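You operate a simulated robot arm through the tools that you are given. There is no shell and no other tool. Be economical: measure what you need, move in short steps, check, and stop when the job is done.

You are at the controls of a simulated robot arm. One attempt, no reset.

Task
Bag the purple cloth and lay the bag in the purple tray.
Fine: use the bag in the loader; draw the white slider back before you lift the bag.
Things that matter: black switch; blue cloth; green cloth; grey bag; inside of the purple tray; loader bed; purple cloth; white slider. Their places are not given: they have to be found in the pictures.

It is judged by the outcome, as a careful person would: the job done as asked, and still so three seconds after it is handed in. It fails if anything else is knocked over, pushed out of place, dropped, spilled or broken. Flat cloth is picked up by pressing the open fingertips on it (5 to 10 N) and closing them slowly along it; thin cloth reads only 2 to 8 mm in the jaws.

Robot
A 5-joint arm with a two-finger parallel gripper, fixed in place. Base frame: the origin is at the foot of the arm, x ahead of it, y to its left, z up; the work surface is at about z = 0. Units: m, degrees, N and s.
With the tool pointing down near the work surface it reaches from about 0.26 to 0.6 m from the base axis. Its first joint turns from -66.0 to 66.0 degrees. The tool tilts only in the upright plane through the base axis and itself; it spins freely about its own axis. Payload 1.57 kg.
The TCP is the grasp point between the finger pads, 0.03 m short of the fingertips. In the tool frame z runs along the fingers and y along their closing line. The gripper opens to 0.08 m. The fingers are 0.017 m wide and 0.012 m thick; the gripper's body (0.04 by 0.082 m) begins 0.08 m behind the TCP.
Orientation is told as [roll, pitch, yaw] about the base's x, y, z axes, in that order, counted from this pose: with the fingers straight down and closing along the base's y, the tool's x points along the base's -x, its y along +y and its z along -z.

Tools
- The arm moves only by the tool step_arm. Its argument "plan" is text: rows parted by semicolons, each of 7 numbers parted by spaces: the shift along the base's x, y, z in units of 40 mm (1.0 is 40 mm), then the turn, a rotation vector about the base's x, y, z in units of 8 degrees (1.0 is 8 degrees), then the opening in per cent of the stroke, from 0 (shut) to 100 (fully open). In form: tx ty tz ax ay az hand; .... A call has 1 to 12 rows; each row shifts and turns the commanded pose from where the row before left it. A call with a number of a shift or a turn outside -1 to 1 is refused whole. Rows are played at 5 a second. More than 0.05 m and 8.6 degrees between two rows, or a gripper value outside its range, and nothing of the call is played. Where a pose cannot be reached the arm comes as near as it can. A force on the tool above 60 N (or 10 N above the force at the start of the call, whichever is more), or a blocked arm, ends the call early, and 0.2 s more pass. Each finger travels about 0.153 m/s and halts on what it meets, pressing with about 39 N; the grip force reading is that of the motor and also rises with nothing between the fingers. The clock runs only during rows and for 0.2 s after the last one: add rows that do not move to give the fingers time. The reply holds the time, the measured pose of the TCP, the force on the tool along the base axes, the opening and the grip force, in the units named above and with some noise, with the torque about the TCP (base axes, N m) and any sound that the robot's microphone picked up.
- Cameras (640 x 400 px; columns grow to the right, rows downward): "scene" is fixed at [0.0501, 0.4012, 0.535]; the picture's right is [-0.64, -0.77, 0.00], its down [-0.37, 0.31, -0.88] and it looks along [0.67, -0.57, -0.48] (base axes); focal length 320 px, centre (320, 200). "wrist" rides on the gripper at [0.072, -0.007, -0.122] in the tool frame; the picture's right is [0.09, 1.00, 0.00], its down [-0.84, 0.08, -0.54] and it looks along [-0.54, 0.05, 0.84] (tool axes); focal length 238 px, centre (320, 200).
- capture(camera): a new picture of that camera. The clock stands still meanwhile.
- pixel_to_xyz(camera, pixels): for up to 12 pixels [column, row] of the newest picture of that camera ("zoom" is the newest enlarged one), the place [x, y, z] in the base frame of the surface seen there, good to about 0.002 m. The clock stands still meanwhile.
- inspect(camera, box): a new picture of the part [left, top, right, bottom] of that camera's present view, enlarged. The clock stands still meanwhile.
- hand_in(): hands the job in; it is judged then, once.

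Go step by step. Measure first, check grasps and placings, and put right what went wrong. The budget is 80 turns and 54 pictures, counting those below and the enlarged ones. Unless the task says otherwise, let go and move clear before handing in, and close with one line.

The tools are called after "Request:" by a JSON object that holds its "api" and its "payload". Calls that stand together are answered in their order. step_arm: Moves the arm, as the interface text tells. Its arguments: {"type":"object","properties":{"plan":{"type":"string"}},"required":["plan"]} The other tools are called the same way: capture (camera) takes a picture; pixel_to_xyz (camera, pixels) gives the place of the surface under pixels of a picture; inspect (camera, box) takes an enlarged picture of a part of a camera's view; hand_in () hands the job in.

At the start:

```text
t: 0.0
tcp_pos: [0.3874, 0.0164, 0.3232]
orientation: [0.0, 0.0, 0.0]
wrist_force: [-0.6, 0.5, -0.6]
torque: [0.01, -0.02, 0.01]
gripper_width: 0.0799
grip_force: 0.0
```

scene: 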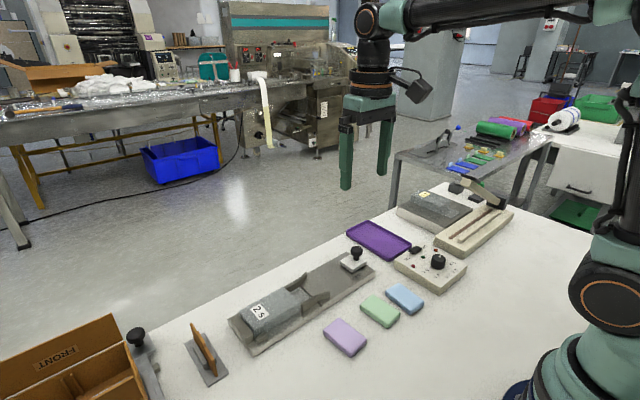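
wrist: 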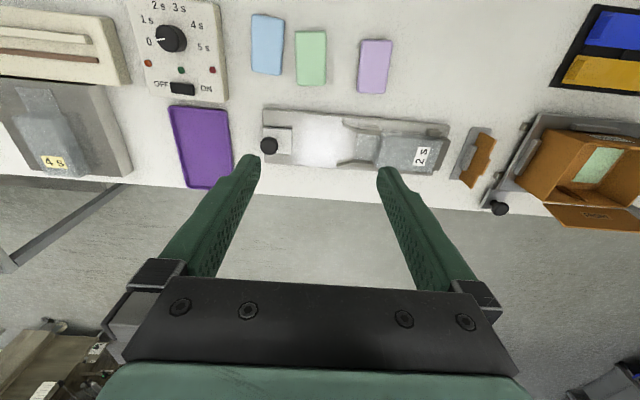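

The pictures show a loader with a bag marked "2 s" (scene ~270,310), a slider with a knob (352,257), the cloths at (345,337), (380,311) and (404,298), and the purple tray at (378,240). I'll look closer and measure.

Request:
{"api": "inspect", "payload": {"camera": "scene", "box": [220, 230, 440, 368]}}

Request:
{"api": "inspect", "payload": {"camera": "wrist", "box": [120, 0, 480, 225]}}

Request:
{"api": "pixel_to_xyz", "payload": {"camera": "wrist", "pixels": [[375, 66], [361, 91], [388, 94], [390, 41], [363, 39], [269, 145], [278, 160], [320, 140], [355, 140], [385, 150], [440, 150], [182, 89]]}}

Request:
{"api": "pixel_to_xyz", "payload": {"camera": "scene", "pixels": [[378, 240], [352, 223], [411, 246], [377, 260], [356, 250], [352, 262], [330, 278], [305, 290], [290, 295], [265, 315], [240, 325], [250, 350]]}}

```text
2.90 times, centred on (330, 299) of scene
```

zoom: 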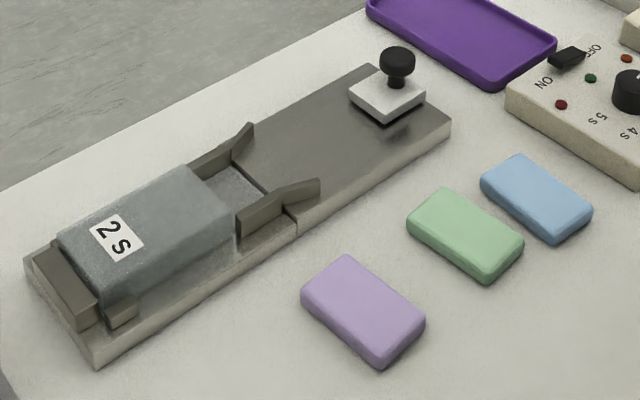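

```text
1.78 times, centred on (300, 112) of wrist
```

zoom: 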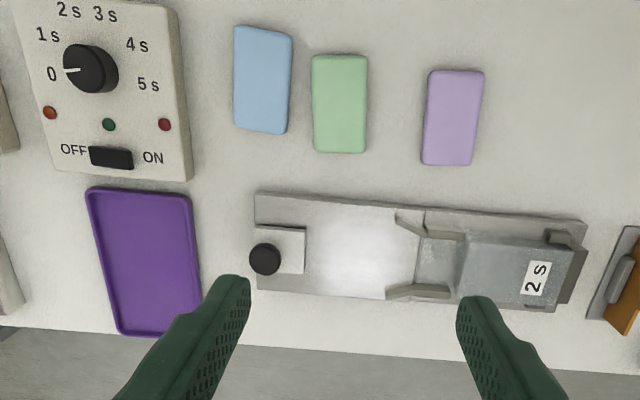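

```text
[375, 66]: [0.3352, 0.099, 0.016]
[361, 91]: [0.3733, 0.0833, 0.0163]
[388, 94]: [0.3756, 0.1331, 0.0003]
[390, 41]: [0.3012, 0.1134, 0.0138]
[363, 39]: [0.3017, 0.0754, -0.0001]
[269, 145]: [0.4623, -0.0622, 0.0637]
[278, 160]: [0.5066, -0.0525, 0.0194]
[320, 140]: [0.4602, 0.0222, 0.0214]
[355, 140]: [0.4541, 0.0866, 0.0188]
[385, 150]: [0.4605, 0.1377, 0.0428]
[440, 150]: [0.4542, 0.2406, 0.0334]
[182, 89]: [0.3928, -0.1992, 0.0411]
```

```text
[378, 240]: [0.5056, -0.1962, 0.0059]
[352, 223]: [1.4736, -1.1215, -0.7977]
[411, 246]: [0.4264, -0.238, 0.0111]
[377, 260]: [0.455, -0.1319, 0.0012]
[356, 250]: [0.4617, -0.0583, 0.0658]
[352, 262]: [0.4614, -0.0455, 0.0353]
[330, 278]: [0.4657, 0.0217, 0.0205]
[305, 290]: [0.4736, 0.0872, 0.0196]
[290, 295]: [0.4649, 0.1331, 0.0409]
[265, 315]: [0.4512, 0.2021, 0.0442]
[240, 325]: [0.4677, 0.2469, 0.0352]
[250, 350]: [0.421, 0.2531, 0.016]
```

The slider (knob top at ~[0.462,-0.06,0.065]) pushes along +y into the bag's mouth at y≈0.12. I'll look closer at the mouth and at the control box and neighbouring devices.

Request:
{"api": "inspect", "payload": {"camera": "scene", "box": [385, 170, 525, 300]}}

Request:
{"api": "inspect", "payload": {"camera": "scene", "box": [225, 260, 345, 360]}}

Request:
{"api": "inspect", "payload": {"camera": "wrist", "box": [0, 0, 240, 200]}}

```text
3.08 times, centred on (455, 235) of scene
```

zoom: 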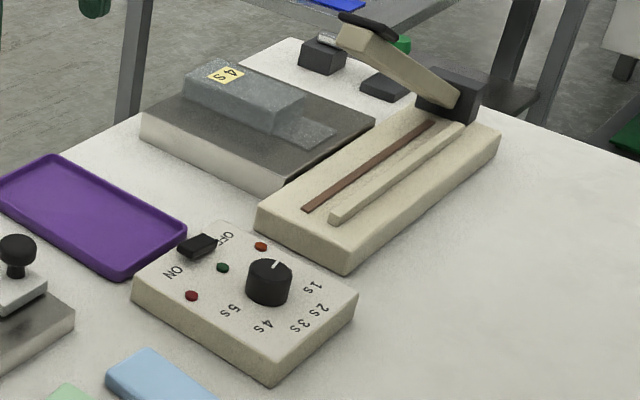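

```text
4.00 times, centred on (285, 310) of scene
```

zoom: 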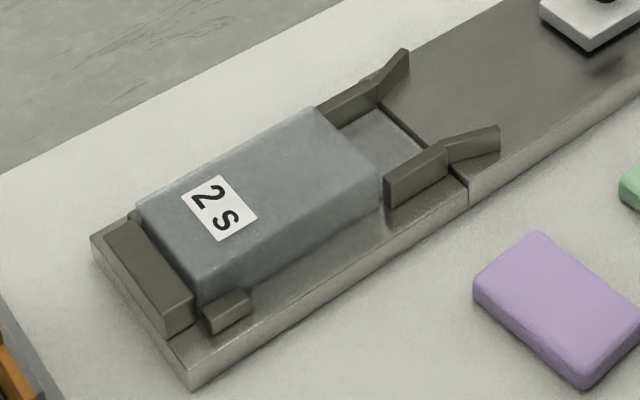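

```text
2.00 times, centred on (120, 100) of wrist
```

zoom: 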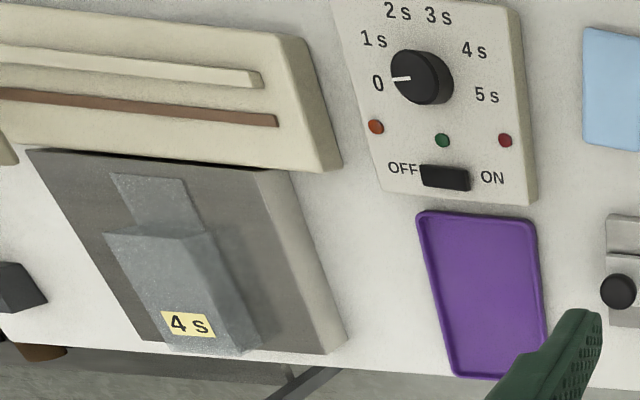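

Sealing isn't asked for, so the switch and sealer stay untouched. I'm measuring the outlines of the purple cloth, guides, bag mouth and slider.

Request:
{"api": "pixel_to_xyz", "payload": {"camera": "wrist", "pixels": [[364, 42], [390, 43], [385, 90], [359, 88], [352, 136], [376, 134], [345, 126], [342, 163], [370, 164], [380, 140], [378, 160], [291, 146]]}}

Request:
{"api": "pixel_to_xyz", "payload": {"camera": "wrist", "pixels": [[286, 130], [286, 152], [264, 110], [264, 160], [360, 140], [360, 156], [337, 150], [300, 120], [300, 165], [269, 146], [434, 140], [445, 122]]}}

Request:
{"api": "pixel_to_xyz", "payload": {"camera": "scene", "pixels": [[344, 262], [363, 264], [355, 268], [324, 305], [344, 319], [366, 339], [346, 352], [326, 336], [306, 273], [325, 292], [319, 300], [301, 308]]}}

```text
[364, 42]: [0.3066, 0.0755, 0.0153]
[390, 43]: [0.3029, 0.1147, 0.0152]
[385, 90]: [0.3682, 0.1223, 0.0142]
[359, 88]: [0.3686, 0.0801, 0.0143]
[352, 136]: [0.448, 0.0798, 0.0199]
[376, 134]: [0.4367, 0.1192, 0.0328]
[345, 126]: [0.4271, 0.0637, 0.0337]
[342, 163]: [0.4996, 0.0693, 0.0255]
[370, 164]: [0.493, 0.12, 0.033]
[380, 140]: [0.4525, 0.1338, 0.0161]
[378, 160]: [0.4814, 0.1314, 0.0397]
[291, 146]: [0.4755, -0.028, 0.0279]
```

```text
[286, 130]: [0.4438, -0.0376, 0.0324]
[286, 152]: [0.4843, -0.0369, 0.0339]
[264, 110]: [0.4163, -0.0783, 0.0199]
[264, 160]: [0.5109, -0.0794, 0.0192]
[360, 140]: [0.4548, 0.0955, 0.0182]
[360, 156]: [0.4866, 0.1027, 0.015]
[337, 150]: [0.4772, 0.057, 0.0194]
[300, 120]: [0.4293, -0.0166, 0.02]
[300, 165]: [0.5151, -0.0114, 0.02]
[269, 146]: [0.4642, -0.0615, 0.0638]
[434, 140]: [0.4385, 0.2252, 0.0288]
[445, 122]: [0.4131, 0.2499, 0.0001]
```

```text
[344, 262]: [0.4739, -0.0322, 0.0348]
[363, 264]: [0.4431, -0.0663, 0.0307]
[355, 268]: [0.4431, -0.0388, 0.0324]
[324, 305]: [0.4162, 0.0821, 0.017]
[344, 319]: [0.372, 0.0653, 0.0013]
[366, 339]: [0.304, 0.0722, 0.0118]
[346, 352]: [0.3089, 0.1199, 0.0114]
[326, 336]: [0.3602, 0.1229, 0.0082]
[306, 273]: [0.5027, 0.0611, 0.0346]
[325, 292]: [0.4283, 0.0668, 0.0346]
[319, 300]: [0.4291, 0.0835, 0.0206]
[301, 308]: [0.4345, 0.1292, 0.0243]
```

The purple cloth spans x 0.30–0.375, y 0.075–0.122 and is about 16 mm thick, with its long axis ~5° off x. The guide channel is centred at x≈0.465, ~55 mm wide, so the cloth must go in with its long axis along y. I'm moving above the cloth.

Request:
{"api": "step_arm", "payload": {"plan": "-0.208 0.342 -0.847 0 0 0.115 75; -0.208 0.342 -0.847 0 0 0.115 75; -0.208 0.342 -0.847 0 0 0.115 75; -0.208 0.342 -0.847 0 0 0.115 75; -0.208 0.342 -0.847 0 0 0.115 75; -0.208 0.342 -0.847 0 0 0.115 75; 0 0 0 0 0 0 75; 0 0 0 0 0 0 75"}}

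Request:
{"api": "capture", "payload": {"camera": "wrist"}}

Request:
{"api": "capture", "payload": {"camera": "scene"}}

```text
t: 1.8
tcp_pos: [0.3389, 0.0991, 0.1194]
orientation: [0.0, 0.1, 5.5]
wrist_force: [0.0, 0.6, 0.2]
torque: [0.03, -0.01, -0.01]
gripper_width: 0.0599
grip_force: 0.0
```

```text
46 pictures are left
```

wrist: 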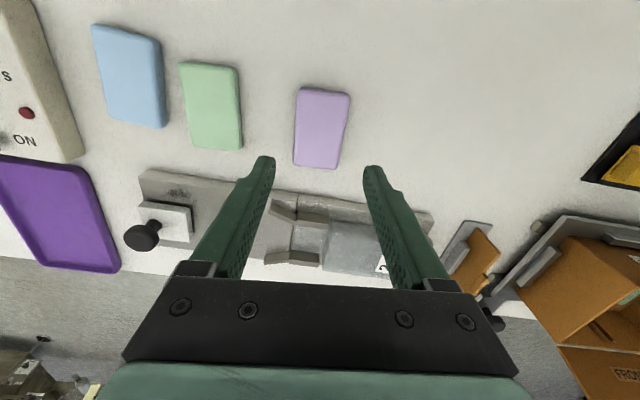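

```text
45 pictures are left
```

scene: 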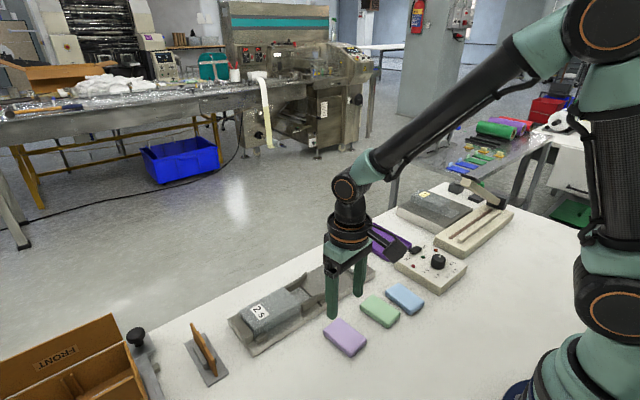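

Cloth corners are clear in the wrist view (300,87)–(350,94)–(337,168)–(293,164). I'm re-measuring before descending.

Request:
{"api": "pixel_to_xyz", "payload": {"camera": "wrist", "pixels": [[302, 91], [346, 96], [335, 160], [297, 157], [323, 125], [241, 145], [239, 75], [291, 207], [325, 212], [293, 262], [320, 266], [192, 208]]}}

```text
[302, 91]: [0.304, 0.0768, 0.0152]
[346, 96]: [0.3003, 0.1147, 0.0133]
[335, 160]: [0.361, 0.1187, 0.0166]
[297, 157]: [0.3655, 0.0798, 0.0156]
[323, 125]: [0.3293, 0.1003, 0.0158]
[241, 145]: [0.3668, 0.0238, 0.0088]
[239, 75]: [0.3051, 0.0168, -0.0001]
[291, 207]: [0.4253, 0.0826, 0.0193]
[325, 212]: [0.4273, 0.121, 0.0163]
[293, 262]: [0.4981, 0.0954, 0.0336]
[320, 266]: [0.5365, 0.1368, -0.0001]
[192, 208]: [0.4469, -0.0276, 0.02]
```

Centre is ≈(0.335, 0.098). I'll descend until the tips are ~3 mm off the table.

Request:
{"api": "step_arm", "payload": {"plan": "-0.1 -0.03 -0.7 0 0 0 75; 0 0 -0.7 0 0 0 75; 0 0 -0.5 0 0 0 75; 0 0 -0.25 0 0 0 75; 0 0 0 0 0 0 75; 0 0 0 0 0 0 65; 0 0 0 0 0 0 57; 0 0 0 0 0 0 52; 0 0 0 0 0 0 48; 0 0 0 0 0 0 45; 0 0 0 0 0 0 45"}}

Request:
{"api": "inspect", "payload": {"camera": "scene", "box": [280, 240, 440, 370]}}

```text
t: 4.2
tcp_pos: [0.334, 0.0964, 0.0324]
orientation: [0.1, 0.0, 5.6]
wrist_force: [-0.1, -0.2, -0.3]
torque: [0.02, 0.0, 0.02]
gripper_width: 0.0454
grip_force: 39.6
```

```text
3.08 times, centred on (360, 305) of scene
```

zoom: 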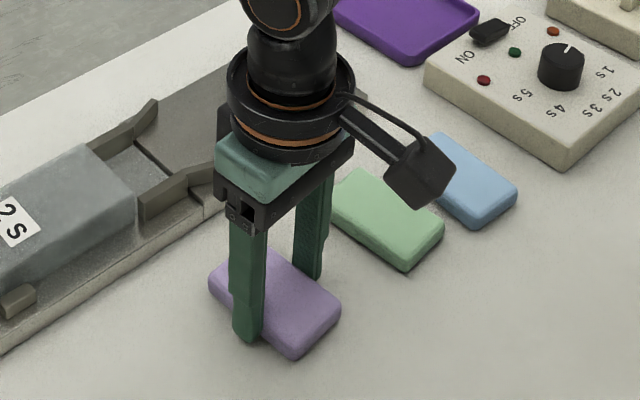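

Gripped at 45 mm with 39 N. I'll lift and turn it 90°, carrying it over the bed in front of the slider.

Request:
{"api": "step_arm", "payload": {"plan": "0 0 0.9 0 0 0 45; 0.296 -0.183 0.1 0 0 0.96 45; 0.296 -0.183 0.1 0 0 0.96 45; 0.296 -0.183 0.1 0 0 0.96 45; 0.296 -0.183 0.1 0 0 0.96 45; 0.296 -0.183 0.1 0 0 0.96 45; 0.296 -0.183 0.1 0 0 0.96 45; 0.296 -0.183 0.1 0 0 0.96 45; 0.296 -0.183 0.1 0 0 0.96 45; 0.296 -0.183 0.1 0 0 0.96 45; 0.296 -0.183 0.1 0 0 0.96 45; 0.296 -0.183 0.1 0 0 0.96 45"}}

Request:
{"api": "capture", "payload": {"camera": "wrist"}}

Request:
{"api": "inspect", "payload": {"camera": "scene", "box": [240, 200, 440, 350]}}

```text
t: 6.8
tcp_pos: [0.4639, 0.0171, 0.1133]
orientation: [0.0, 0.0, 90.1]
wrist_force: [-0.7, -0.2, -0.3]
torque: [-0.01, 0.04, -0.02]
gripper_width: 0.0455
grip_force: 38.7
```

```text
43 pictures are left
```

wrist: 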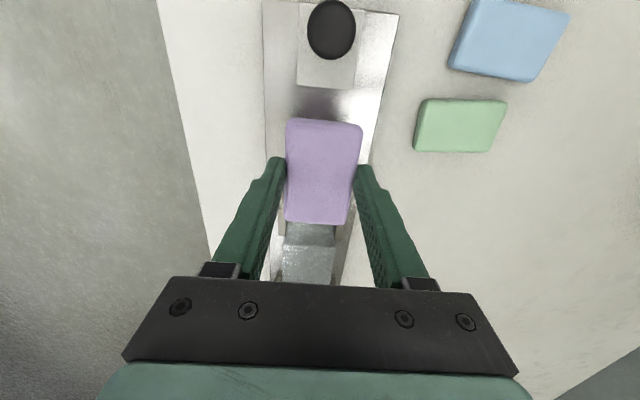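

```text
2.67 times, centred on (340, 275) of scene
```

zoom: 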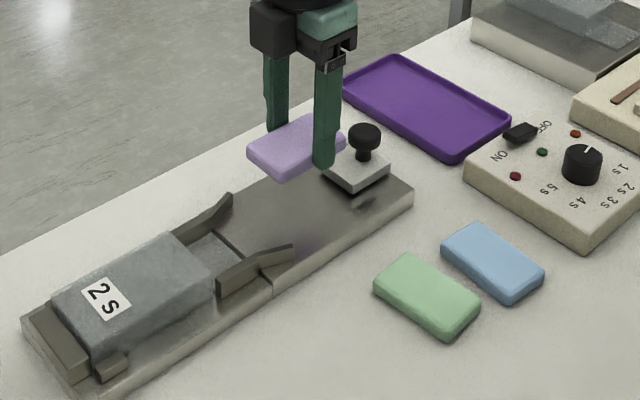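

The cloth is held level with its long axis along y. I'm checking its ends against the slider face before lowering.

Request:
{"api": "pixel_to_xyz", "payload": {"camera": "wrist", "pixels": [[292, 125], [356, 129], [343, 218], [291, 215], [302, 82], [354, 85], [331, 30], [330, 232], [305, 234]]}}

```text
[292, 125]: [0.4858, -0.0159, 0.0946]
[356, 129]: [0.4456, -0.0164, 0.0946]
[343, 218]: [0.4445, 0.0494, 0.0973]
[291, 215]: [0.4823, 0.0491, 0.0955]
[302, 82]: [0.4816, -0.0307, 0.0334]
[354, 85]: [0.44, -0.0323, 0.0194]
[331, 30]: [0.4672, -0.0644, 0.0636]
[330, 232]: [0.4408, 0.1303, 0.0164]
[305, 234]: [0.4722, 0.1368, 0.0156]
```

The cloth spans y −0.02 to 0.054 and clears the slider face at −0.031. I'm lowering and releasing.

Request:
{"api": "step_arm", "payload": {"plan": "0 0 -0.6 0 0 0 45; 0 0 -0.5 0 0 0 45; 0 0 -0.3 0 0 0 45; 0 0 -0.1 0 0 0 45; 0 0 0 0 0 0 45; 0 0 0 0 0 0 62; 0 0 0 0 0 0 75; 0 0 0.3 0 0 0 75; 0 0 0.9 0 0 0 75; 0 0 1 0 0 0 75; 0 0 0 0 0 0 75"}}

Request:
{"api": "capture", "payload": {"camera": "wrist"}}

Request:
{"api": "inspect", "payload": {"camera": "scene", "box": [240, 220, 400, 350]}}

```text
t: 9.2
tcp_pos: [0.4649, 0.0165, 0.1417]
orientation: [0.0, 0.0, 89.9]
wrist_force: [0.0, -0.1, 0.9]
torque: [0.05, -0.03, -0.01]
gripper_width: 0.0599
grip_force: 0.0
```

```text
41 pictures are left
```

wrist: 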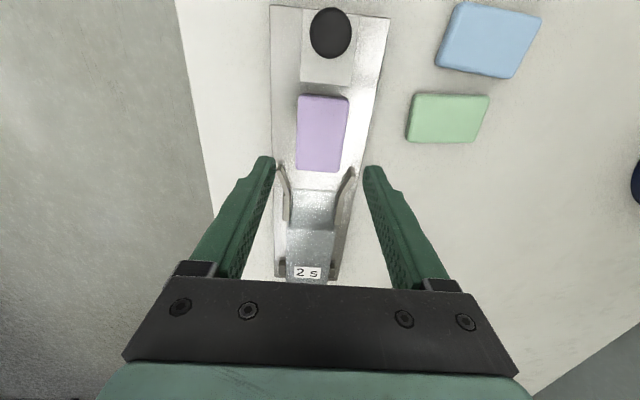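

```text
3.08 times, centred on (320, 285) of scene
```

zoom: 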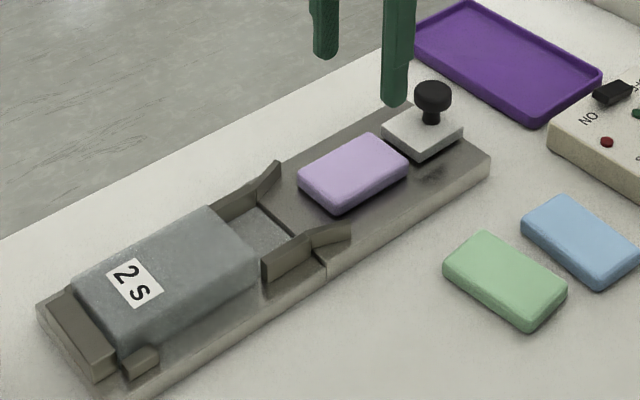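

The cloth sits square in front of the slider. I'm checking that the bag's mouth is open and reading positions for the knob and guides.

Request:
{"api": "inspect", "payload": {"camera": "wrist", "box": [260, 80, 380, 285]}}

Request:
{"api": "pixel_to_xyz", "payload": {"camera": "wrist", "pixels": [[301, 100], [345, 100], [339, 165], [301, 163], [287, 195], [336, 198], [290, 230], [335, 230], [312, 205], [311, 245], [330, 33], [326, 80]]}}

```text
1.95 times, centred on (320, 182) of wrist
```

zoom: 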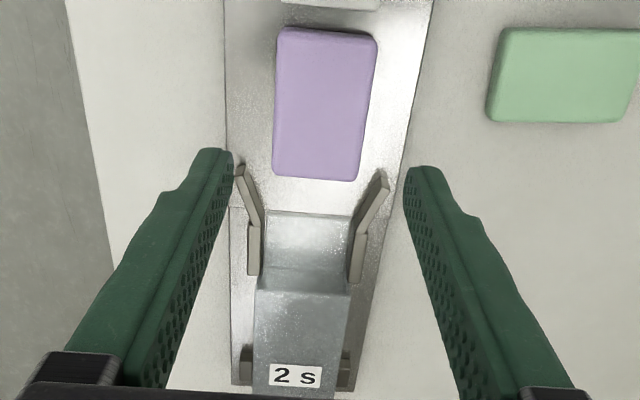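

```text
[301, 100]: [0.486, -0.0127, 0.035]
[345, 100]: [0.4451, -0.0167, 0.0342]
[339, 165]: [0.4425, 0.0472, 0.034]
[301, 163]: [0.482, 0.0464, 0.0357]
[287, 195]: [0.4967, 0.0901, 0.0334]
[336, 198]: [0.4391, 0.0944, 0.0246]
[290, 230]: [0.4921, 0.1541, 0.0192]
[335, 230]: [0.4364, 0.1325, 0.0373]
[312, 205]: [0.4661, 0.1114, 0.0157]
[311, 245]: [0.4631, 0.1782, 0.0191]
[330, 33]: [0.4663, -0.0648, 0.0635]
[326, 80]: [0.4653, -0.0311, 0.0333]
```

The mouth is open and the channel (x 0.437–0.493) lines up with the cloth. I'm moving to the slider knob at ≈(0.464, −0.061, top 0.066) and gripping it along x with the tips above the plate.

Request:
{"api": "step_arm", "payload": {"plan": "-0.02 -0.97 0 0 0 0 75; 0 -0.97 0 0 0 0 75; 0 0 0 0 0 0 75; 0 0 -0.9 0 0 0 75; 0 0 -0.6 0 0 0 75; 0 0 -0.24 0 0 0 75; 0 0 0 0 0 0 75"}}

Request:
{"api": "inspect", "payload": {"camera": "scene", "box": [280, 190, 420, 300]}}

Request:
{"api": "capture", "payload": {"camera": "wrist"}}

```text
t: 10.8
tcp_pos: [0.4629, -0.0613, 0.0719]
orientation: [0.1, 0.1, 90.0]
wrist_force: [0.8, -1.2, 0.4]
torque: [0.0, 0.02, -0.03]
gripper_width: 0.06
grip_force: 0.0
```

```text
3.64 times, centred on (350, 245) of scene
```

zoom: 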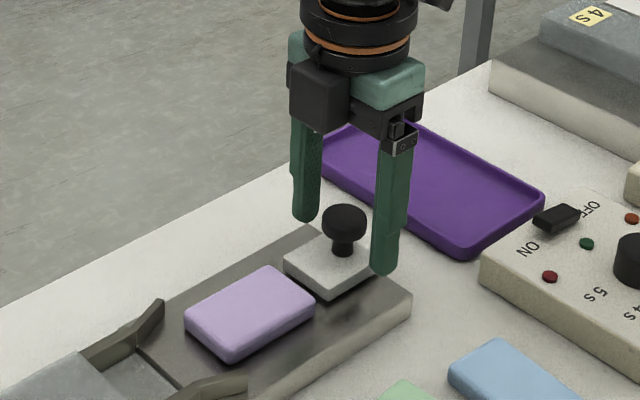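

```text
37 pictures are left
```

wrist: 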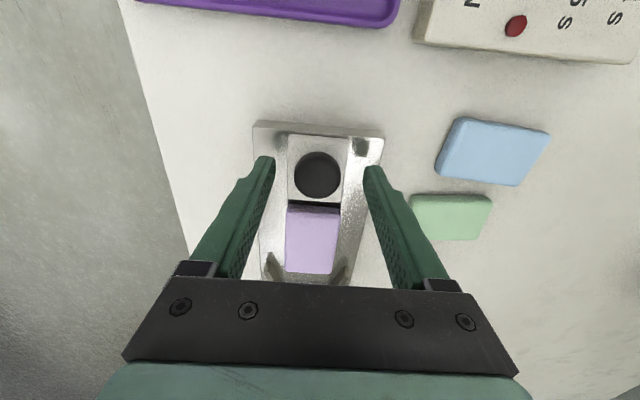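

The knob is at (317,175) in the wrist view, between the fingers. I'm checking its exact position.

Request:
{"api": "pixel_to_xyz", "payload": {"camera": "wrist", "pixels": [[317, 175], [317, 158], [317, 190], [300, 175], [336, 175], [290, 142], [343, 144], [342, 198]]}}

```text
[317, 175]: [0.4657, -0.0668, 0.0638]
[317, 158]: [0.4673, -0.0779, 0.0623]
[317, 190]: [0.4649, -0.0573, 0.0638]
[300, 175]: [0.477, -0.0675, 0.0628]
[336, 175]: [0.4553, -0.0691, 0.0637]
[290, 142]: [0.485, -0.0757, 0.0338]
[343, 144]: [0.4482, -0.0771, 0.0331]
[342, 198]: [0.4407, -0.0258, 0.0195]
```

Knob centre is about (0.4655, −0.066). I'm nudging over and closing.

Request:
{"api": "step_arm", "payload": {"plan": "0.06 -0.1 0 0 0 0 75; 0 0 0 0 0 0 60; 0 0 0 0 0 0 45; 0 0 0 0 0 0 35; 0 0 0 0 0 0 25; 0 0 0 0 0 0 20; 0 0 0 0 0 0 20"}}

Request:
{"api": "inspect", "payload": {"camera": "scene", "box": [280, 190, 420, 300]}}

```text
t: 12.4
tcp_pos: [0.4654, -0.0635, 0.072]
orientation: [0.1, 0.0, 90.0]
wrist_force: [-7.9, -0.7, 3.2]
torque: [-0.01, 0.08, 0.01]
gripper_width: 0.0279
grip_force: 38.4
```

```text
3.64 times, centred on (350, 245) of scene
```

zoom: 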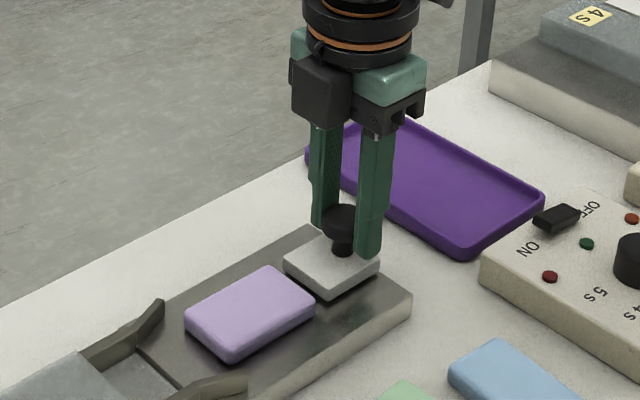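

The knob is gripped at 28 mm. I'm pushing slowly toward the mouth in stages.

Request:
{"api": "step_arm", "payload": {"plan": "-0.03 0.1 0 0 0 0 20; 0 0.2 0 0 0 0 20; 0 0.25 0 0 0 0 20; 0 0.25 0 0 0 0 20; 0 0.25 0 0 0 0 20; 0 0.25 0 0 0 0 20; 0 0.25 0 0 0 0 20; 0 0.25 0 0 0 0 20; 0 0.25 0 0 0 0 20; 0 0 0 0 0 0 20"}}

Request:
{"api": "inspect", "payload": {"camera": "scene", "box": [225, 220, 385, 350]}}

Request:
{"api": "inspect", "payload": {"camera": "wrist", "box": [240, 120, 400, 280]}}

```text
t: 14.6
tcp_pos: [0.4644, 0.0182, 0.0729]
orientation: [-0.1, 0.0, 90.0]
wrist_force: [15.0, 0.0, -22.1]
torque: [-0.05, -0.19, -0.09]
gripper_width: 0.0278
grip_force: 38.0
```

```text
3.08 times, centred on (305, 285) of scene
```

zoom: 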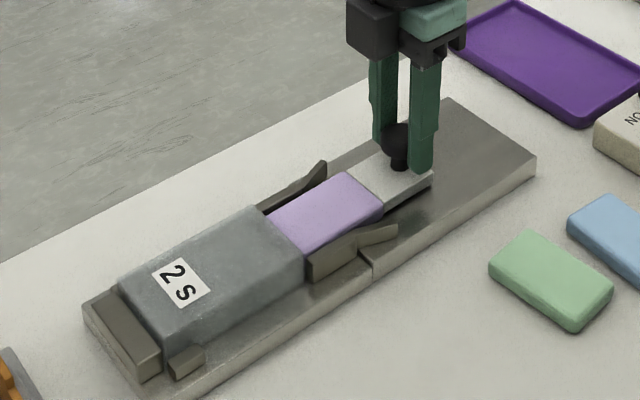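

```text
2.50 times, centred on (320, 200) of wrist
```

zoom: 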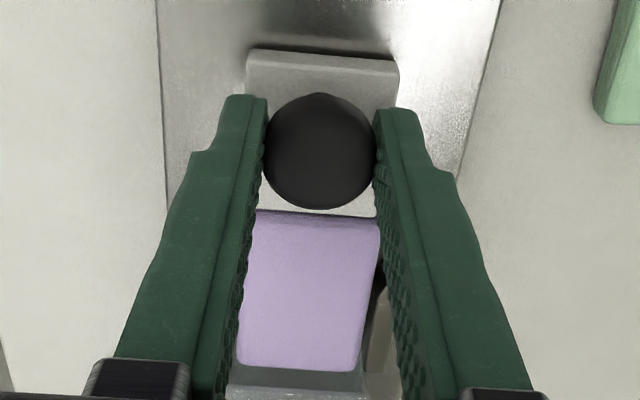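

The cloth is entering the mouth cleanly, with some side and downward strain on the slider. I'll ease that and push on.

Request:
{"api": "step_arm", "payload": {"plan": "0.02 0.05 -0.025 0 0 0 20; 0 0.2 0 0 0 0 20; 0 0.2 0 0 0 0 20; 0 0.2 0 0 0 0 20; 0 0.2 0 0 0 0 20; 0 0.2 0 0 0 0 20; 0 0.2 0 0 0 0 20; 0 0.2 0 0 0 0 20; 0 0 0 0 0 0 20"}}

Request:
{"api": "inspect", "payload": {"camera": "scene", "box": [225, 220, 385, 350]}}

```text
t: 16.6
tcp_pos: [0.4651, 0.076, 0.0721]
orientation: [0.0, 0.1, 90.0]
wrist_force: [-12.2, 1.1, 27.1]
torque: [0.06, 0.26, -0.01]
gripper_width: 0.0279
grip_force: 37.8
```

```text
3.08 times, centred on (305, 285) of scene
```

zoom: 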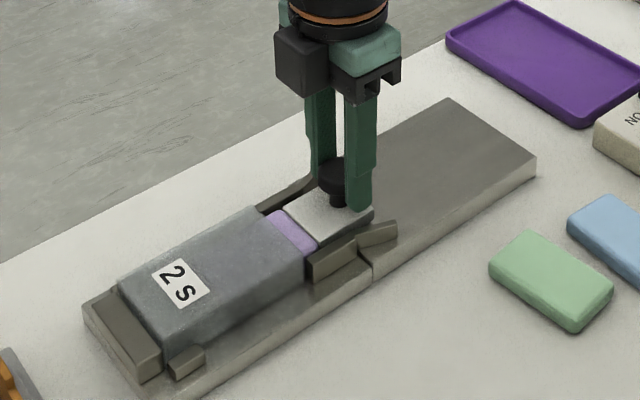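

About 20 mm still shows. I'll push roughly 30 mm more, easing z.

Request:
{"api": "step_arm", "payload": {"plan": "-0.01 0.13 0.012 0 0 0 20; 0 0.15 0 0 0 0 20; 0 0.15 0 0 0 0 20; 0 0.15 0 0 0 0 20; 0 0.15 0 0 0 0 20; 0 0 0 0 0 0 20"}}

Request:
{"api": "inspect", "payload": {"camera": "scene", "box": [225, 220, 385, 350]}}

```text
t: 18.0
tcp_pos: [0.4641, 0.1034, 0.0717]
orientation: [0.0, 0.1, 89.8]
wrist_force: [7.7, -26.9, 2.8]
torque: [-0.4, -0.09, 0.0]
gripper_width: 0.0283
grip_force: 38.5
```

```text
3.08 times, centred on (305, 285) of scene
```

zoom: 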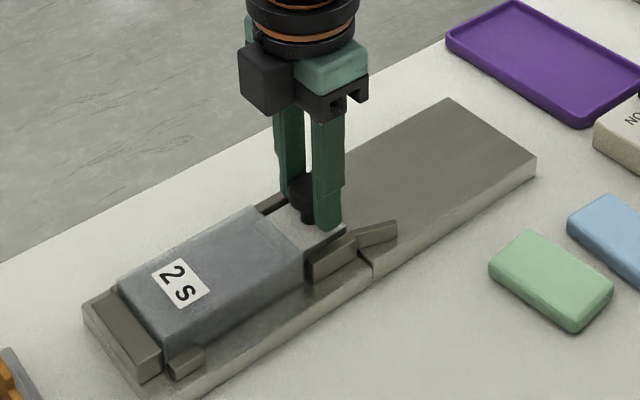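

The slider met its stop (−27 N) and the cloth is out of sight inside the bag. Now I'm drawing the slider all the way back.

Request:
{"api": "step_arm", "payload": {"plan": "-0.0 -0.15 0 0 0 0 20; 0 -0.25 0 0 0 0 20; 0 -0.3 0 0 0 0 20; 0 -0.4 0 0 0 0 20; 0 -0.5 0 0 0 0 20; 0 -0.5 0 0 0 0 20; 0 -0.5 0 0 0 0 20; 0 -0.5 0 0 0 0 20; 0 -0.5 0 0 0 0 20; 0 -0.4 0 0 0 0 20; 0 -0.18 0 0 0 0 20; 0 0 0 0 0 0 20"}}

Request:
{"api": "inspect", "payload": {"camera": "scene", "box": [225, 220, 385, 350]}}

Request:
{"api": "capture", "payload": {"camera": "wrist"}}

```text
t: 20.6
tcp_pos: [0.4647, -0.0636, 0.0712]
orientation: [-0.1, -0.1, 90.0]
wrist_force: [12.3, 2.1, -19.9]
torque: [-0.02, -0.17, -0.04]
gripper_width: 0.0281
grip_force: 38.7
```

```text
3.08 times, centred on (305, 285) of scene
```

zoom: 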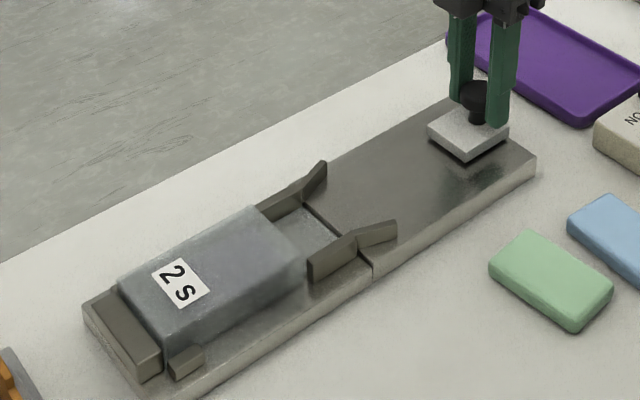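

```text
30 pictures are left
```

wrist: 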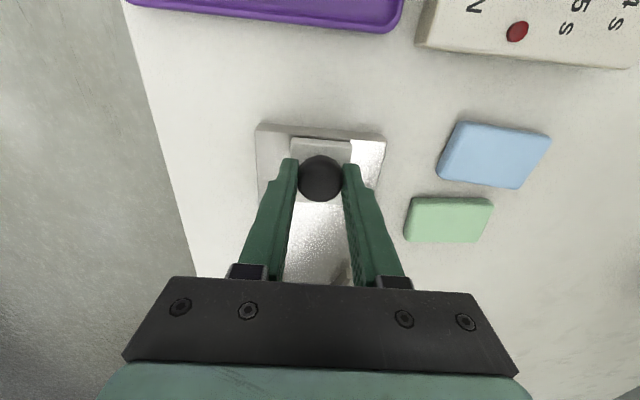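

The slider is fully back and the bag stayed put. I'm releasing the knob and rising to view the bag.

Request:
{"api": "step_arm", "payload": {"plan": "0 0 0 0 0 0 35; 0 0 0 0 0 0 60; 0 0 0 0 0 0 75; 0 0 0.7 0 0 0 75; 0 0 1 0 0 0 75; 0 0.9 0.8 0 0 0 75; 0 1 0.5 0 0 0 75; 0 1 0.5 0 0 0 75; 0 0.7 0 0 0 0 90; 0 0 0 0 0 0 90"}}

Request:
{"api": "capture", "payload": {"camera": "wrist"}}

Request:
{"api": "inspect", "payload": {"camera": "scene", "box": [220, 200, 440, 370]}}

```text
t: 22.8
tcp_pos: [0.4647, 0.0812, 0.2119]
orientation: [0.0, 0.0, 90.0]
wrist_force: [0.1, -0.6, 0.8]
torque: [-0.02, 0.01, -0.03]
gripper_width: 0.0719
grip_force: 0.0
```

```text
29 pictures are left
```

wrist: 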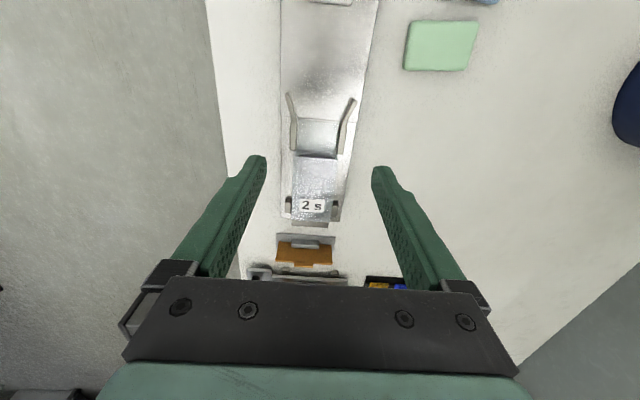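

```text
2.35 times, centred on (330, 285) of scene
```

zoom: 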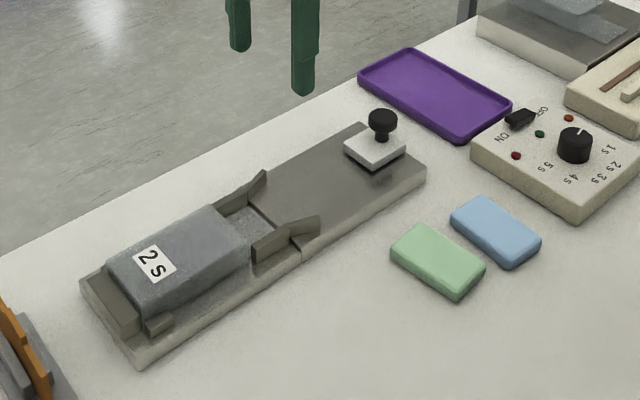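

The bag is clear, with its mouth at wrist row ~155. I'm measuring the bag and tray, and looking into the mouth.

Request:
{"api": "pixel_to_xyz", "payload": {"camera": "wrist", "pixels": [[297, 165], [334, 165], [316, 162], [313, 185], [296, 190], [332, 190], [296, 215], [329, 215], [312, 218], [318, 125], [288, 203], [336, 212]]}}

Request:
{"api": "pixel_to_xyz", "payload": {"camera": "zoom", "pixels": [[365, 79], [408, 56], [502, 101], [458, 134], [430, 95], [376, 80], [495, 104], [410, 62], [455, 127], [395, 70], [480, 112]]}}

Request:
{"api": "inspect", "payload": {"camera": "wrist", "box": [270, 80, 370, 240]}}

```text
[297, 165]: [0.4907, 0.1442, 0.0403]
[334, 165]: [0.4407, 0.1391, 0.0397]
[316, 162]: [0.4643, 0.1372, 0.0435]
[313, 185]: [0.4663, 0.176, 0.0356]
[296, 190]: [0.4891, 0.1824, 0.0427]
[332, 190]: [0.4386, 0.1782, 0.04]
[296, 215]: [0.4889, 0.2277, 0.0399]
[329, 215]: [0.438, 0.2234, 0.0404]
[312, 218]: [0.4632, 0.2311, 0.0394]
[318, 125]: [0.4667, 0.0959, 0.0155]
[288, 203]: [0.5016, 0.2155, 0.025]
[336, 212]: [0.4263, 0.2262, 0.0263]
```

```text
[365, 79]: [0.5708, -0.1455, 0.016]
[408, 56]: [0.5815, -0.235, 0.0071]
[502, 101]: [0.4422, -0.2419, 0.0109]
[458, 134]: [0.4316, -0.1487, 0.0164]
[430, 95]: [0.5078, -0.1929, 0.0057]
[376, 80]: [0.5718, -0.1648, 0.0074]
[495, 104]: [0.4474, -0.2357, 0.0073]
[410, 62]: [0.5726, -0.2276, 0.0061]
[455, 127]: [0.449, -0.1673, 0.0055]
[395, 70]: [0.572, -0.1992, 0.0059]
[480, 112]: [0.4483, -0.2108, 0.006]
```

```text
2.50 times, centred on (320, 160) of wrist
```

zoom: 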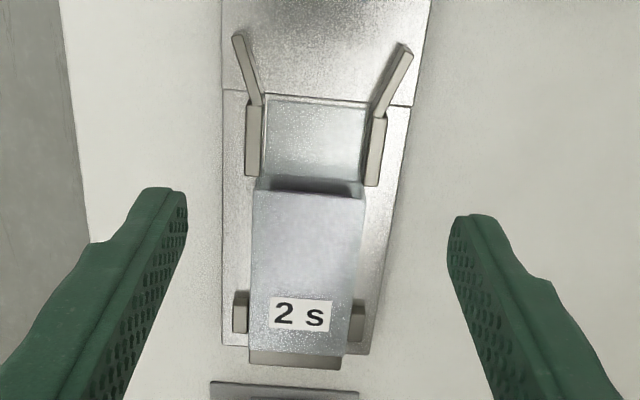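

The mouth shows a shadowed opening and no cloth outside it. I need the precise lip end and tray inner edges before choosing the laying pose.

Request:
{"api": "pixel_to_xyz", "payload": {"camera": "zoom", "pixels": [[270, 97], [315, 100], [365, 106], [315, 90], [310, 180], [308, 194], [300, 345], [297, 357], [255, 340], [345, 348]]}}

Request:
{"api": "inspect", "payload": {"camera": "scene", "box": [335, 205, 435, 275]}}

```text
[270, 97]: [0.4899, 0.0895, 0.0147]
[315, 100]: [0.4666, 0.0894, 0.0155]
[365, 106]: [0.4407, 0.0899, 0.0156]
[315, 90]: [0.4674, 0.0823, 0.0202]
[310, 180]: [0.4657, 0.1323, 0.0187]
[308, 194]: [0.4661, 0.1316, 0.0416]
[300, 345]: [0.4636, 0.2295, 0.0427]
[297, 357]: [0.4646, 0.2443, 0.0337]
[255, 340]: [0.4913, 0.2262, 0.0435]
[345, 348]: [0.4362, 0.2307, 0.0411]
```

```text
5.71 times, centred on (385, 240) of scene
```

zoom: 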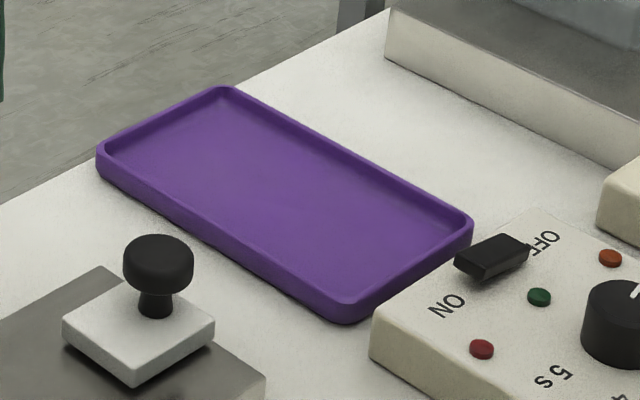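

Request:
{"api": "pixel_to_xyz", "payload": {"camera": "zoom", "pixels": [[100, 150], [228, 89], [471, 220], [350, 297], [228, 103], [445, 232], [115, 152], [345, 290], [225, 222], [350, 155], [160, 120], [410, 255]]}}

```text
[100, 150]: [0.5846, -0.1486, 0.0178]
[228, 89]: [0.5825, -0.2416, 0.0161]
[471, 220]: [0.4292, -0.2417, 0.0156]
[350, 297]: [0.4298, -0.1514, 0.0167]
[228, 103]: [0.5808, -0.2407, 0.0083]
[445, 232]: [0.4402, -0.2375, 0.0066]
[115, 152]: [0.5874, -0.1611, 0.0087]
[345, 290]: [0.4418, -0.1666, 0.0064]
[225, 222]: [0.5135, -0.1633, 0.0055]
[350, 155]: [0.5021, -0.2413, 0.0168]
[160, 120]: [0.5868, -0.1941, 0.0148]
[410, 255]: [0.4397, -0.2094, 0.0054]
```

The bag is ~142 mm long including its lip, and the tray interior is ~148 × 88 mm, centred at (0.508, −0.196). I'll grip the bag at y≈0.17 with the tips just above the bed.

Request:
{"api": "step_arm", "payload": {"plan": "0 0.8 -0.3 0 0 0 90; 0 0.8 -0.3 0 0 0 90; -0.01 0.62 -0.3 0 0 0 90; 0 0 -0.9 0 0 0 90; 0 0 -0.9 0 0 0 90; 0 0 -0.8 0 0 0 90; 0 0 -0.3 0 0 0 90; 0 0 0 0 0 0 90"}}

Request:
{"api": "inspect", "payload": {"camera": "scene", "box": [215, 220, 375, 360]}}

Request:
{"api": "capture", "payload": {"camera": "wrist"}}

```text
t: 24.6
tcp_pos: [0.4631, 0.1702, 0.0595]
orientation: [0.0, 0.1, 90.0]
wrist_force: [-0.1, 0.1, -0.5]
torque: [0.01, -0.02, -0.06]
gripper_width: 0.072
grip_force: 0.0
```

```text
2.86 times, centred on (295, 290) of scene
```

zoom: 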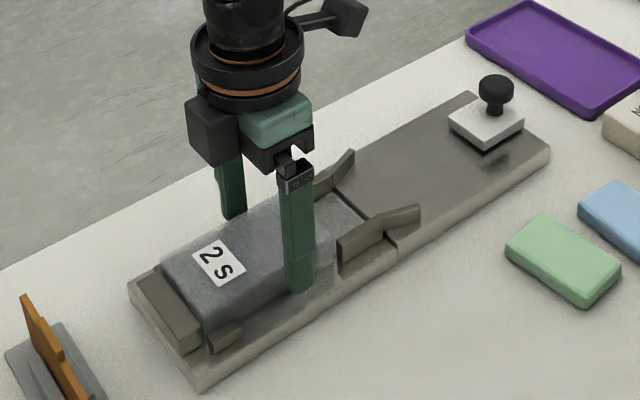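

```text
24 pictures are left
```

wrist: 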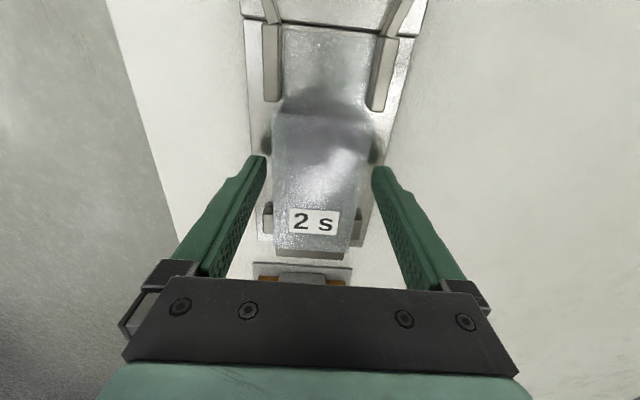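

The fingers straddle the bag centrally and clear the guides and lugs. I'm going down 6 mm and closing slowly.

Request:
{"api": "step_arm", "payload": {"plan": "0.02 0 -0.15 0 0 0 90; 0 0 0 0 0 0 90; 0 0 0 0 0 0 80; 0 0 0 0 0 0 72; 0 0 0 0 0 0 66; 0 0 0 0 0 0 60; 0 0 0 0 0 0 55; 0 0 0 0 0 0 50; 0 0 0 0 0 0 50"}}

Request:
{"api": "capture", "payload": {"camera": "wrist"}}

```text
t: 26.6
tcp_pos: [0.4647, 0.1698, 0.0545]
orientation: [0.0, 0.1, 90.0]
wrist_force: [-0.2, 0.0, 0.3]
torque: [0.01, -0.01, 0.0]
gripper_width: 0.0578
grip_force: 39.0
```

```text
23 pictures are left
```

wrist: 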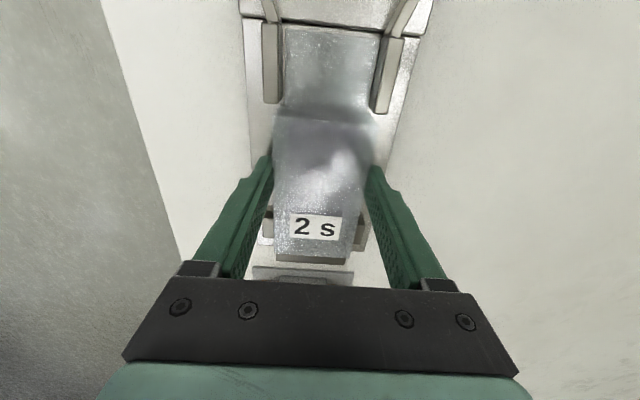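

Gripped at 58 mm with 39 N. I'm lifting straight up slowly.

Request:
{"api": "step_arm", "payload": {"plan": "0 0 0.15 0 0 0 50; 0 0 0.25 0 0 0 50; 0 0 0.4 0 0 0 50; 0 0 0.5 0 0 0 50; 0 0 0.5 0 0 0 50; 0 0 0.5 0 0 0 50; 0 0 0 0 0 0 50"}}

Request:
{"api": "capture", "payload": {"camera": "wrist"}}

Request:
{"api": "inspect", "payload": {"camera": "scene", "box": [215, 190, 415, 350]}}

```text
t: 28.2
tcp_pos: [0.4647, 0.1705, 0.1458]
orientation: [0.0, 0.1, 90.0]
wrist_force: [-0.5, -0.4, 0.4]
torque: [-0.03, -0.01, 0.02]
gripper_width: 0.058
grip_force: 38.8
```

```text
22 pictures are left
```

wrist: 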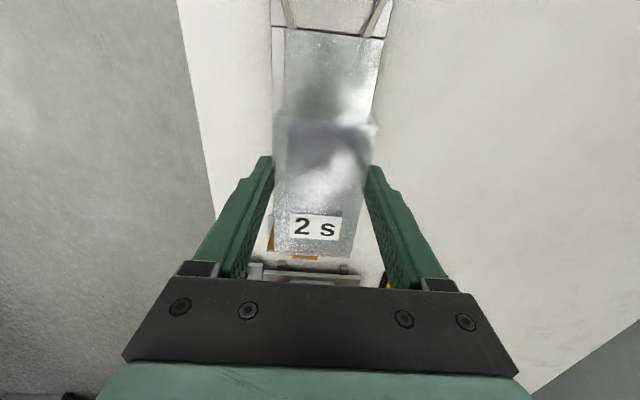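

```text
2.50 times, centred on (315, 270) of scene
```

zoom: 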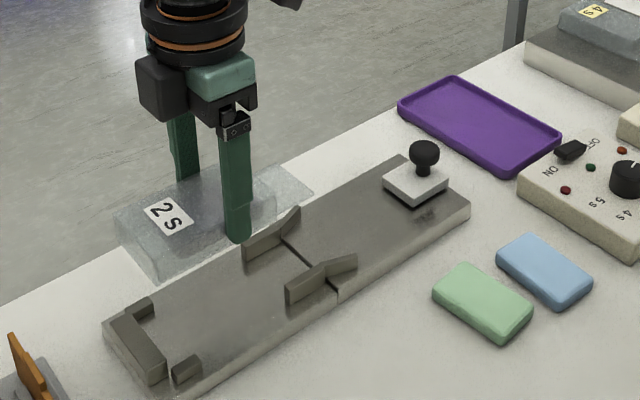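

The bag lifted with the slider back, but it looks translucent and I can't see the purple cloth. I'm looking closely before moving on.

Request:
{"api": "inspect", "payload": {"camera": "scene", "box": [245, 230, 325, 305]}}

Request:
{"api": "inspect", "payload": {"camera": "wrist", "box": [250, 10, 400, 270]}}

```text
5.33 times, centred on (285, 268) of scene
```

zoom: 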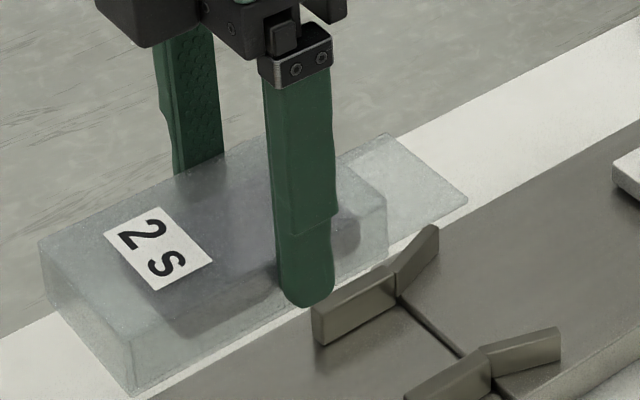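

```text
1.54 times, centred on (325, 140) of wrist
```

zoom: 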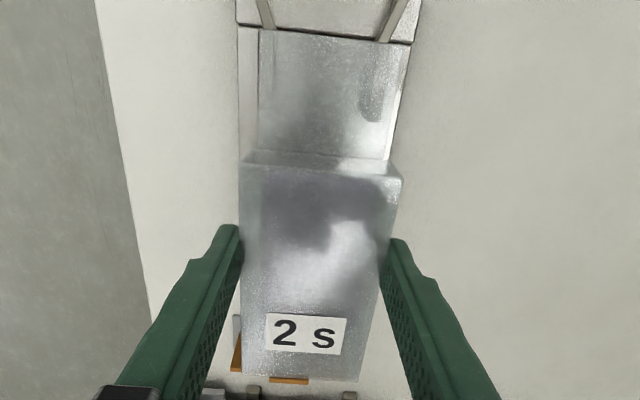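

A darker, purplish block about 75 mm long shows inside the frosted bag, so the cloth is in there. I'm carrying it level to the tray, turning it −90°.

Request:
{"api": "step_arm", "payload": {"plan": "0.055 -0.382 0 0 0 -0.469 50; 0.055 -0.382 0 0 0 -0.469 50; 0.055 -0.382 0 0 0 -0.469 50; 0.055 -0.382 0 0 0 -0.469 50; 0.055 -0.382 0 0 0 -0.469 50; 0.055 -0.382 0 0 0 -0.469 50; 0.055 -0.382 0 0 0 -0.469 50; 0.055 -0.382 0 0 0 -0.469 50; 0.055 -0.382 0 0 0 -0.469 50; 0.055 -0.382 0 0 0 -0.469 50; 0.055 -0.382 0 0 0 -0.469 50; 0.055 -0.382 0 0 0 -0.469 50"}}

Request:
{"api": "step_arm", "payload": {"plan": "0.055 -0.382 0 0 0 -0.469 50; 0.055 -0.382 0 0 0 -0.469 50; 0.055 -0.382 0 0 0 -0.469 50; 0.055 -0.382 0 0 0 -0.469 50; 0.055 -0.382 0 0 0 -0.469 50; 0.055 -0.382 0 0 0 -0.469 50; 0.055 -0.382 0 0 0 -0.469 50; 0.055 -0.382 0 0 0 -0.469 50; 0.055 -0.382 0 0 0 -0.469 50; 0.055 -0.382 0 0 0 -0.469 50; 0.055 -0.382 0 0 0 -0.466 50; 0.055 -0.382 0 0 0 -0.466 50"}}

Request:
{"api": "capture", "payload": {"camera": "wrist"}}

Request:
{"api": "inspect", "payload": {"camera": "scene", "box": [240, 120, 520, 320]}}

```text
t: 30.8
tcp_pos: [0.4915, -0.0144, 0.145]
orientation: [0.0, 0.0, 45.0]
wrist_force: [-1.0, -0.2, -0.2]
torque: [-0.01, -0.02, -0.03]
gripper_width: 0.0579
grip_force: 39.2
```

```text
t: 33.4
tcp_pos: [0.5161, -0.1985, 0.1466]
orientation: [0.0, 0.1, 0.0]
wrist_force: [-0.9, -0.2, 0.0]
torque: [-0.02, 0.0, 0.03]
gripper_width: 0.0582
grip_force: 39.1
```

```text
18 pictures are left
```

wrist: 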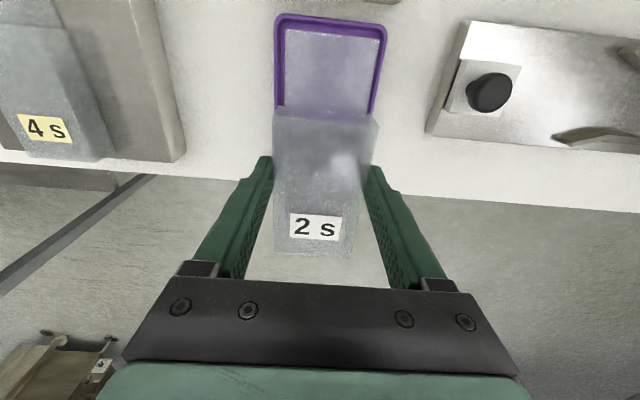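

```text
2.00 times, centred on (380, 220) of scene
```

zoom: 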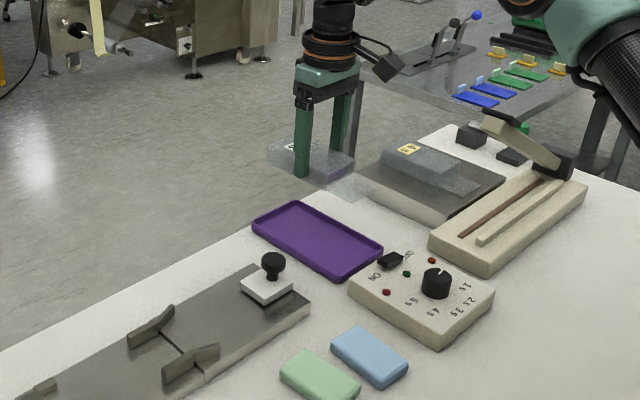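

The bag hangs level over the tray. I'm measuring its extents and the tray's near inner edge for alignment.

Request:
{"api": "pixel_to_xyz", "payload": {"camera": "wrist", "pixels": [[288, 32], [378, 40], [285, 100], [366, 108], [280, 125], [373, 125], [279, 245], [350, 250], [315, 250], [330, 22], [279, 30], [384, 60]]}}

```text
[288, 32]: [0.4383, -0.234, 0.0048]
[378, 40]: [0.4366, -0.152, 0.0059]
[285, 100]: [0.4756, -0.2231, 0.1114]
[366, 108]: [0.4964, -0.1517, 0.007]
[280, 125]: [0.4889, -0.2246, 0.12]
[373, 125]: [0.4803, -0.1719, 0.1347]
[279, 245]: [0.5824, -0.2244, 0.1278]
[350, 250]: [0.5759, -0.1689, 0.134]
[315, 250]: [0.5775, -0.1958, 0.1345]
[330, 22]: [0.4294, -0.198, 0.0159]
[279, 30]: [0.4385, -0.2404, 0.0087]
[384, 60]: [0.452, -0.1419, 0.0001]
```

Bag spans x 0.435–0.578 and the interior is 0.435–0.583. I'm shifting +2.5 mm in x and lowering partway, then checking.

Request:
{"api": "step_arm", "payload": {"plan": "0.06 0.03 -0.5 0 0 0 50; 0 0 -0.5 0 0 0 50; 0 0 -0.5 0 0 0 50; 0 0 -0.35 0 0 0 50; 0 0 -0.2 0 0 0 50; 0 0 0 0 0 0 50"}}

Request:
{"api": "capture", "payload": {"camera": "wrist"}}

Request:
{"api": "inspect", "payload": {"camera": "scene", "box": [310, 170, 450, 280]}}

```text
t: 34.8
tcp_pos: [0.5195, -0.1974, 0.0636]
orientation: [0.0, 0.0, 0.1]
wrist_force: [0.3, 0.1, 0.3]
torque: [0.03, -0.02, 0.0]
gripper_width: 0.0578
grip_force: 39.2
```

```text
16 pictures are left
```

wrist: 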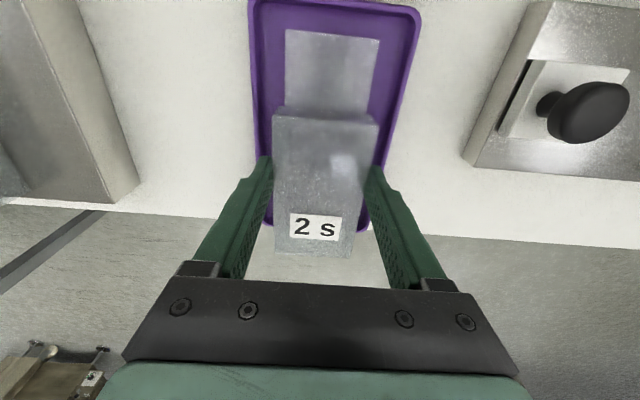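

```text
3.64 times, centred on (380, 225) of scene
```

zoom: 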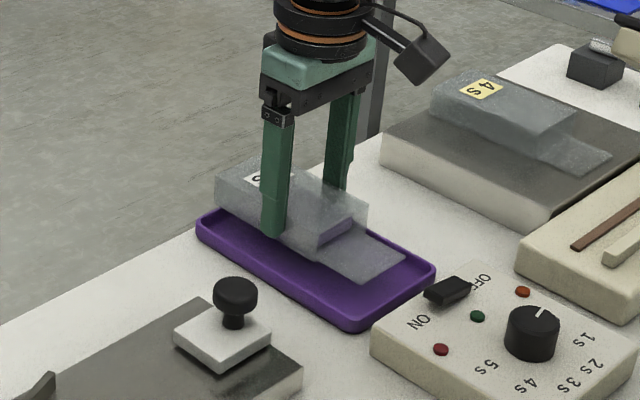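

The bag is 2 cm above the tray. I'm rechecking the lip end against the tray edges.

Request:
{"api": "pixel_to_xyz", "payload": {"camera": "wrist", "pixels": [[290, 34], [374, 42], [330, 40], [330, 12], [315, 250], [275, 225], [363, 222], [258, 60], [405, 60], [262, 130], [390, 130], [335, 4]]}}

```text
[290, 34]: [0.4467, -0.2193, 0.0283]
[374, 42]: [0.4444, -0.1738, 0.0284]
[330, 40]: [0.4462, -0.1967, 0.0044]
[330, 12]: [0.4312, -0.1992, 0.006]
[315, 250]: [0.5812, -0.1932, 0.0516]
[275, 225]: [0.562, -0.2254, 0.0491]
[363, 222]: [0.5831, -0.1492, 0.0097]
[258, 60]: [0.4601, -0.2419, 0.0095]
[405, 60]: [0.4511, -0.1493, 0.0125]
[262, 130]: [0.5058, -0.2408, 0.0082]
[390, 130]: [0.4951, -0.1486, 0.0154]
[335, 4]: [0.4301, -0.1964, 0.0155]
```

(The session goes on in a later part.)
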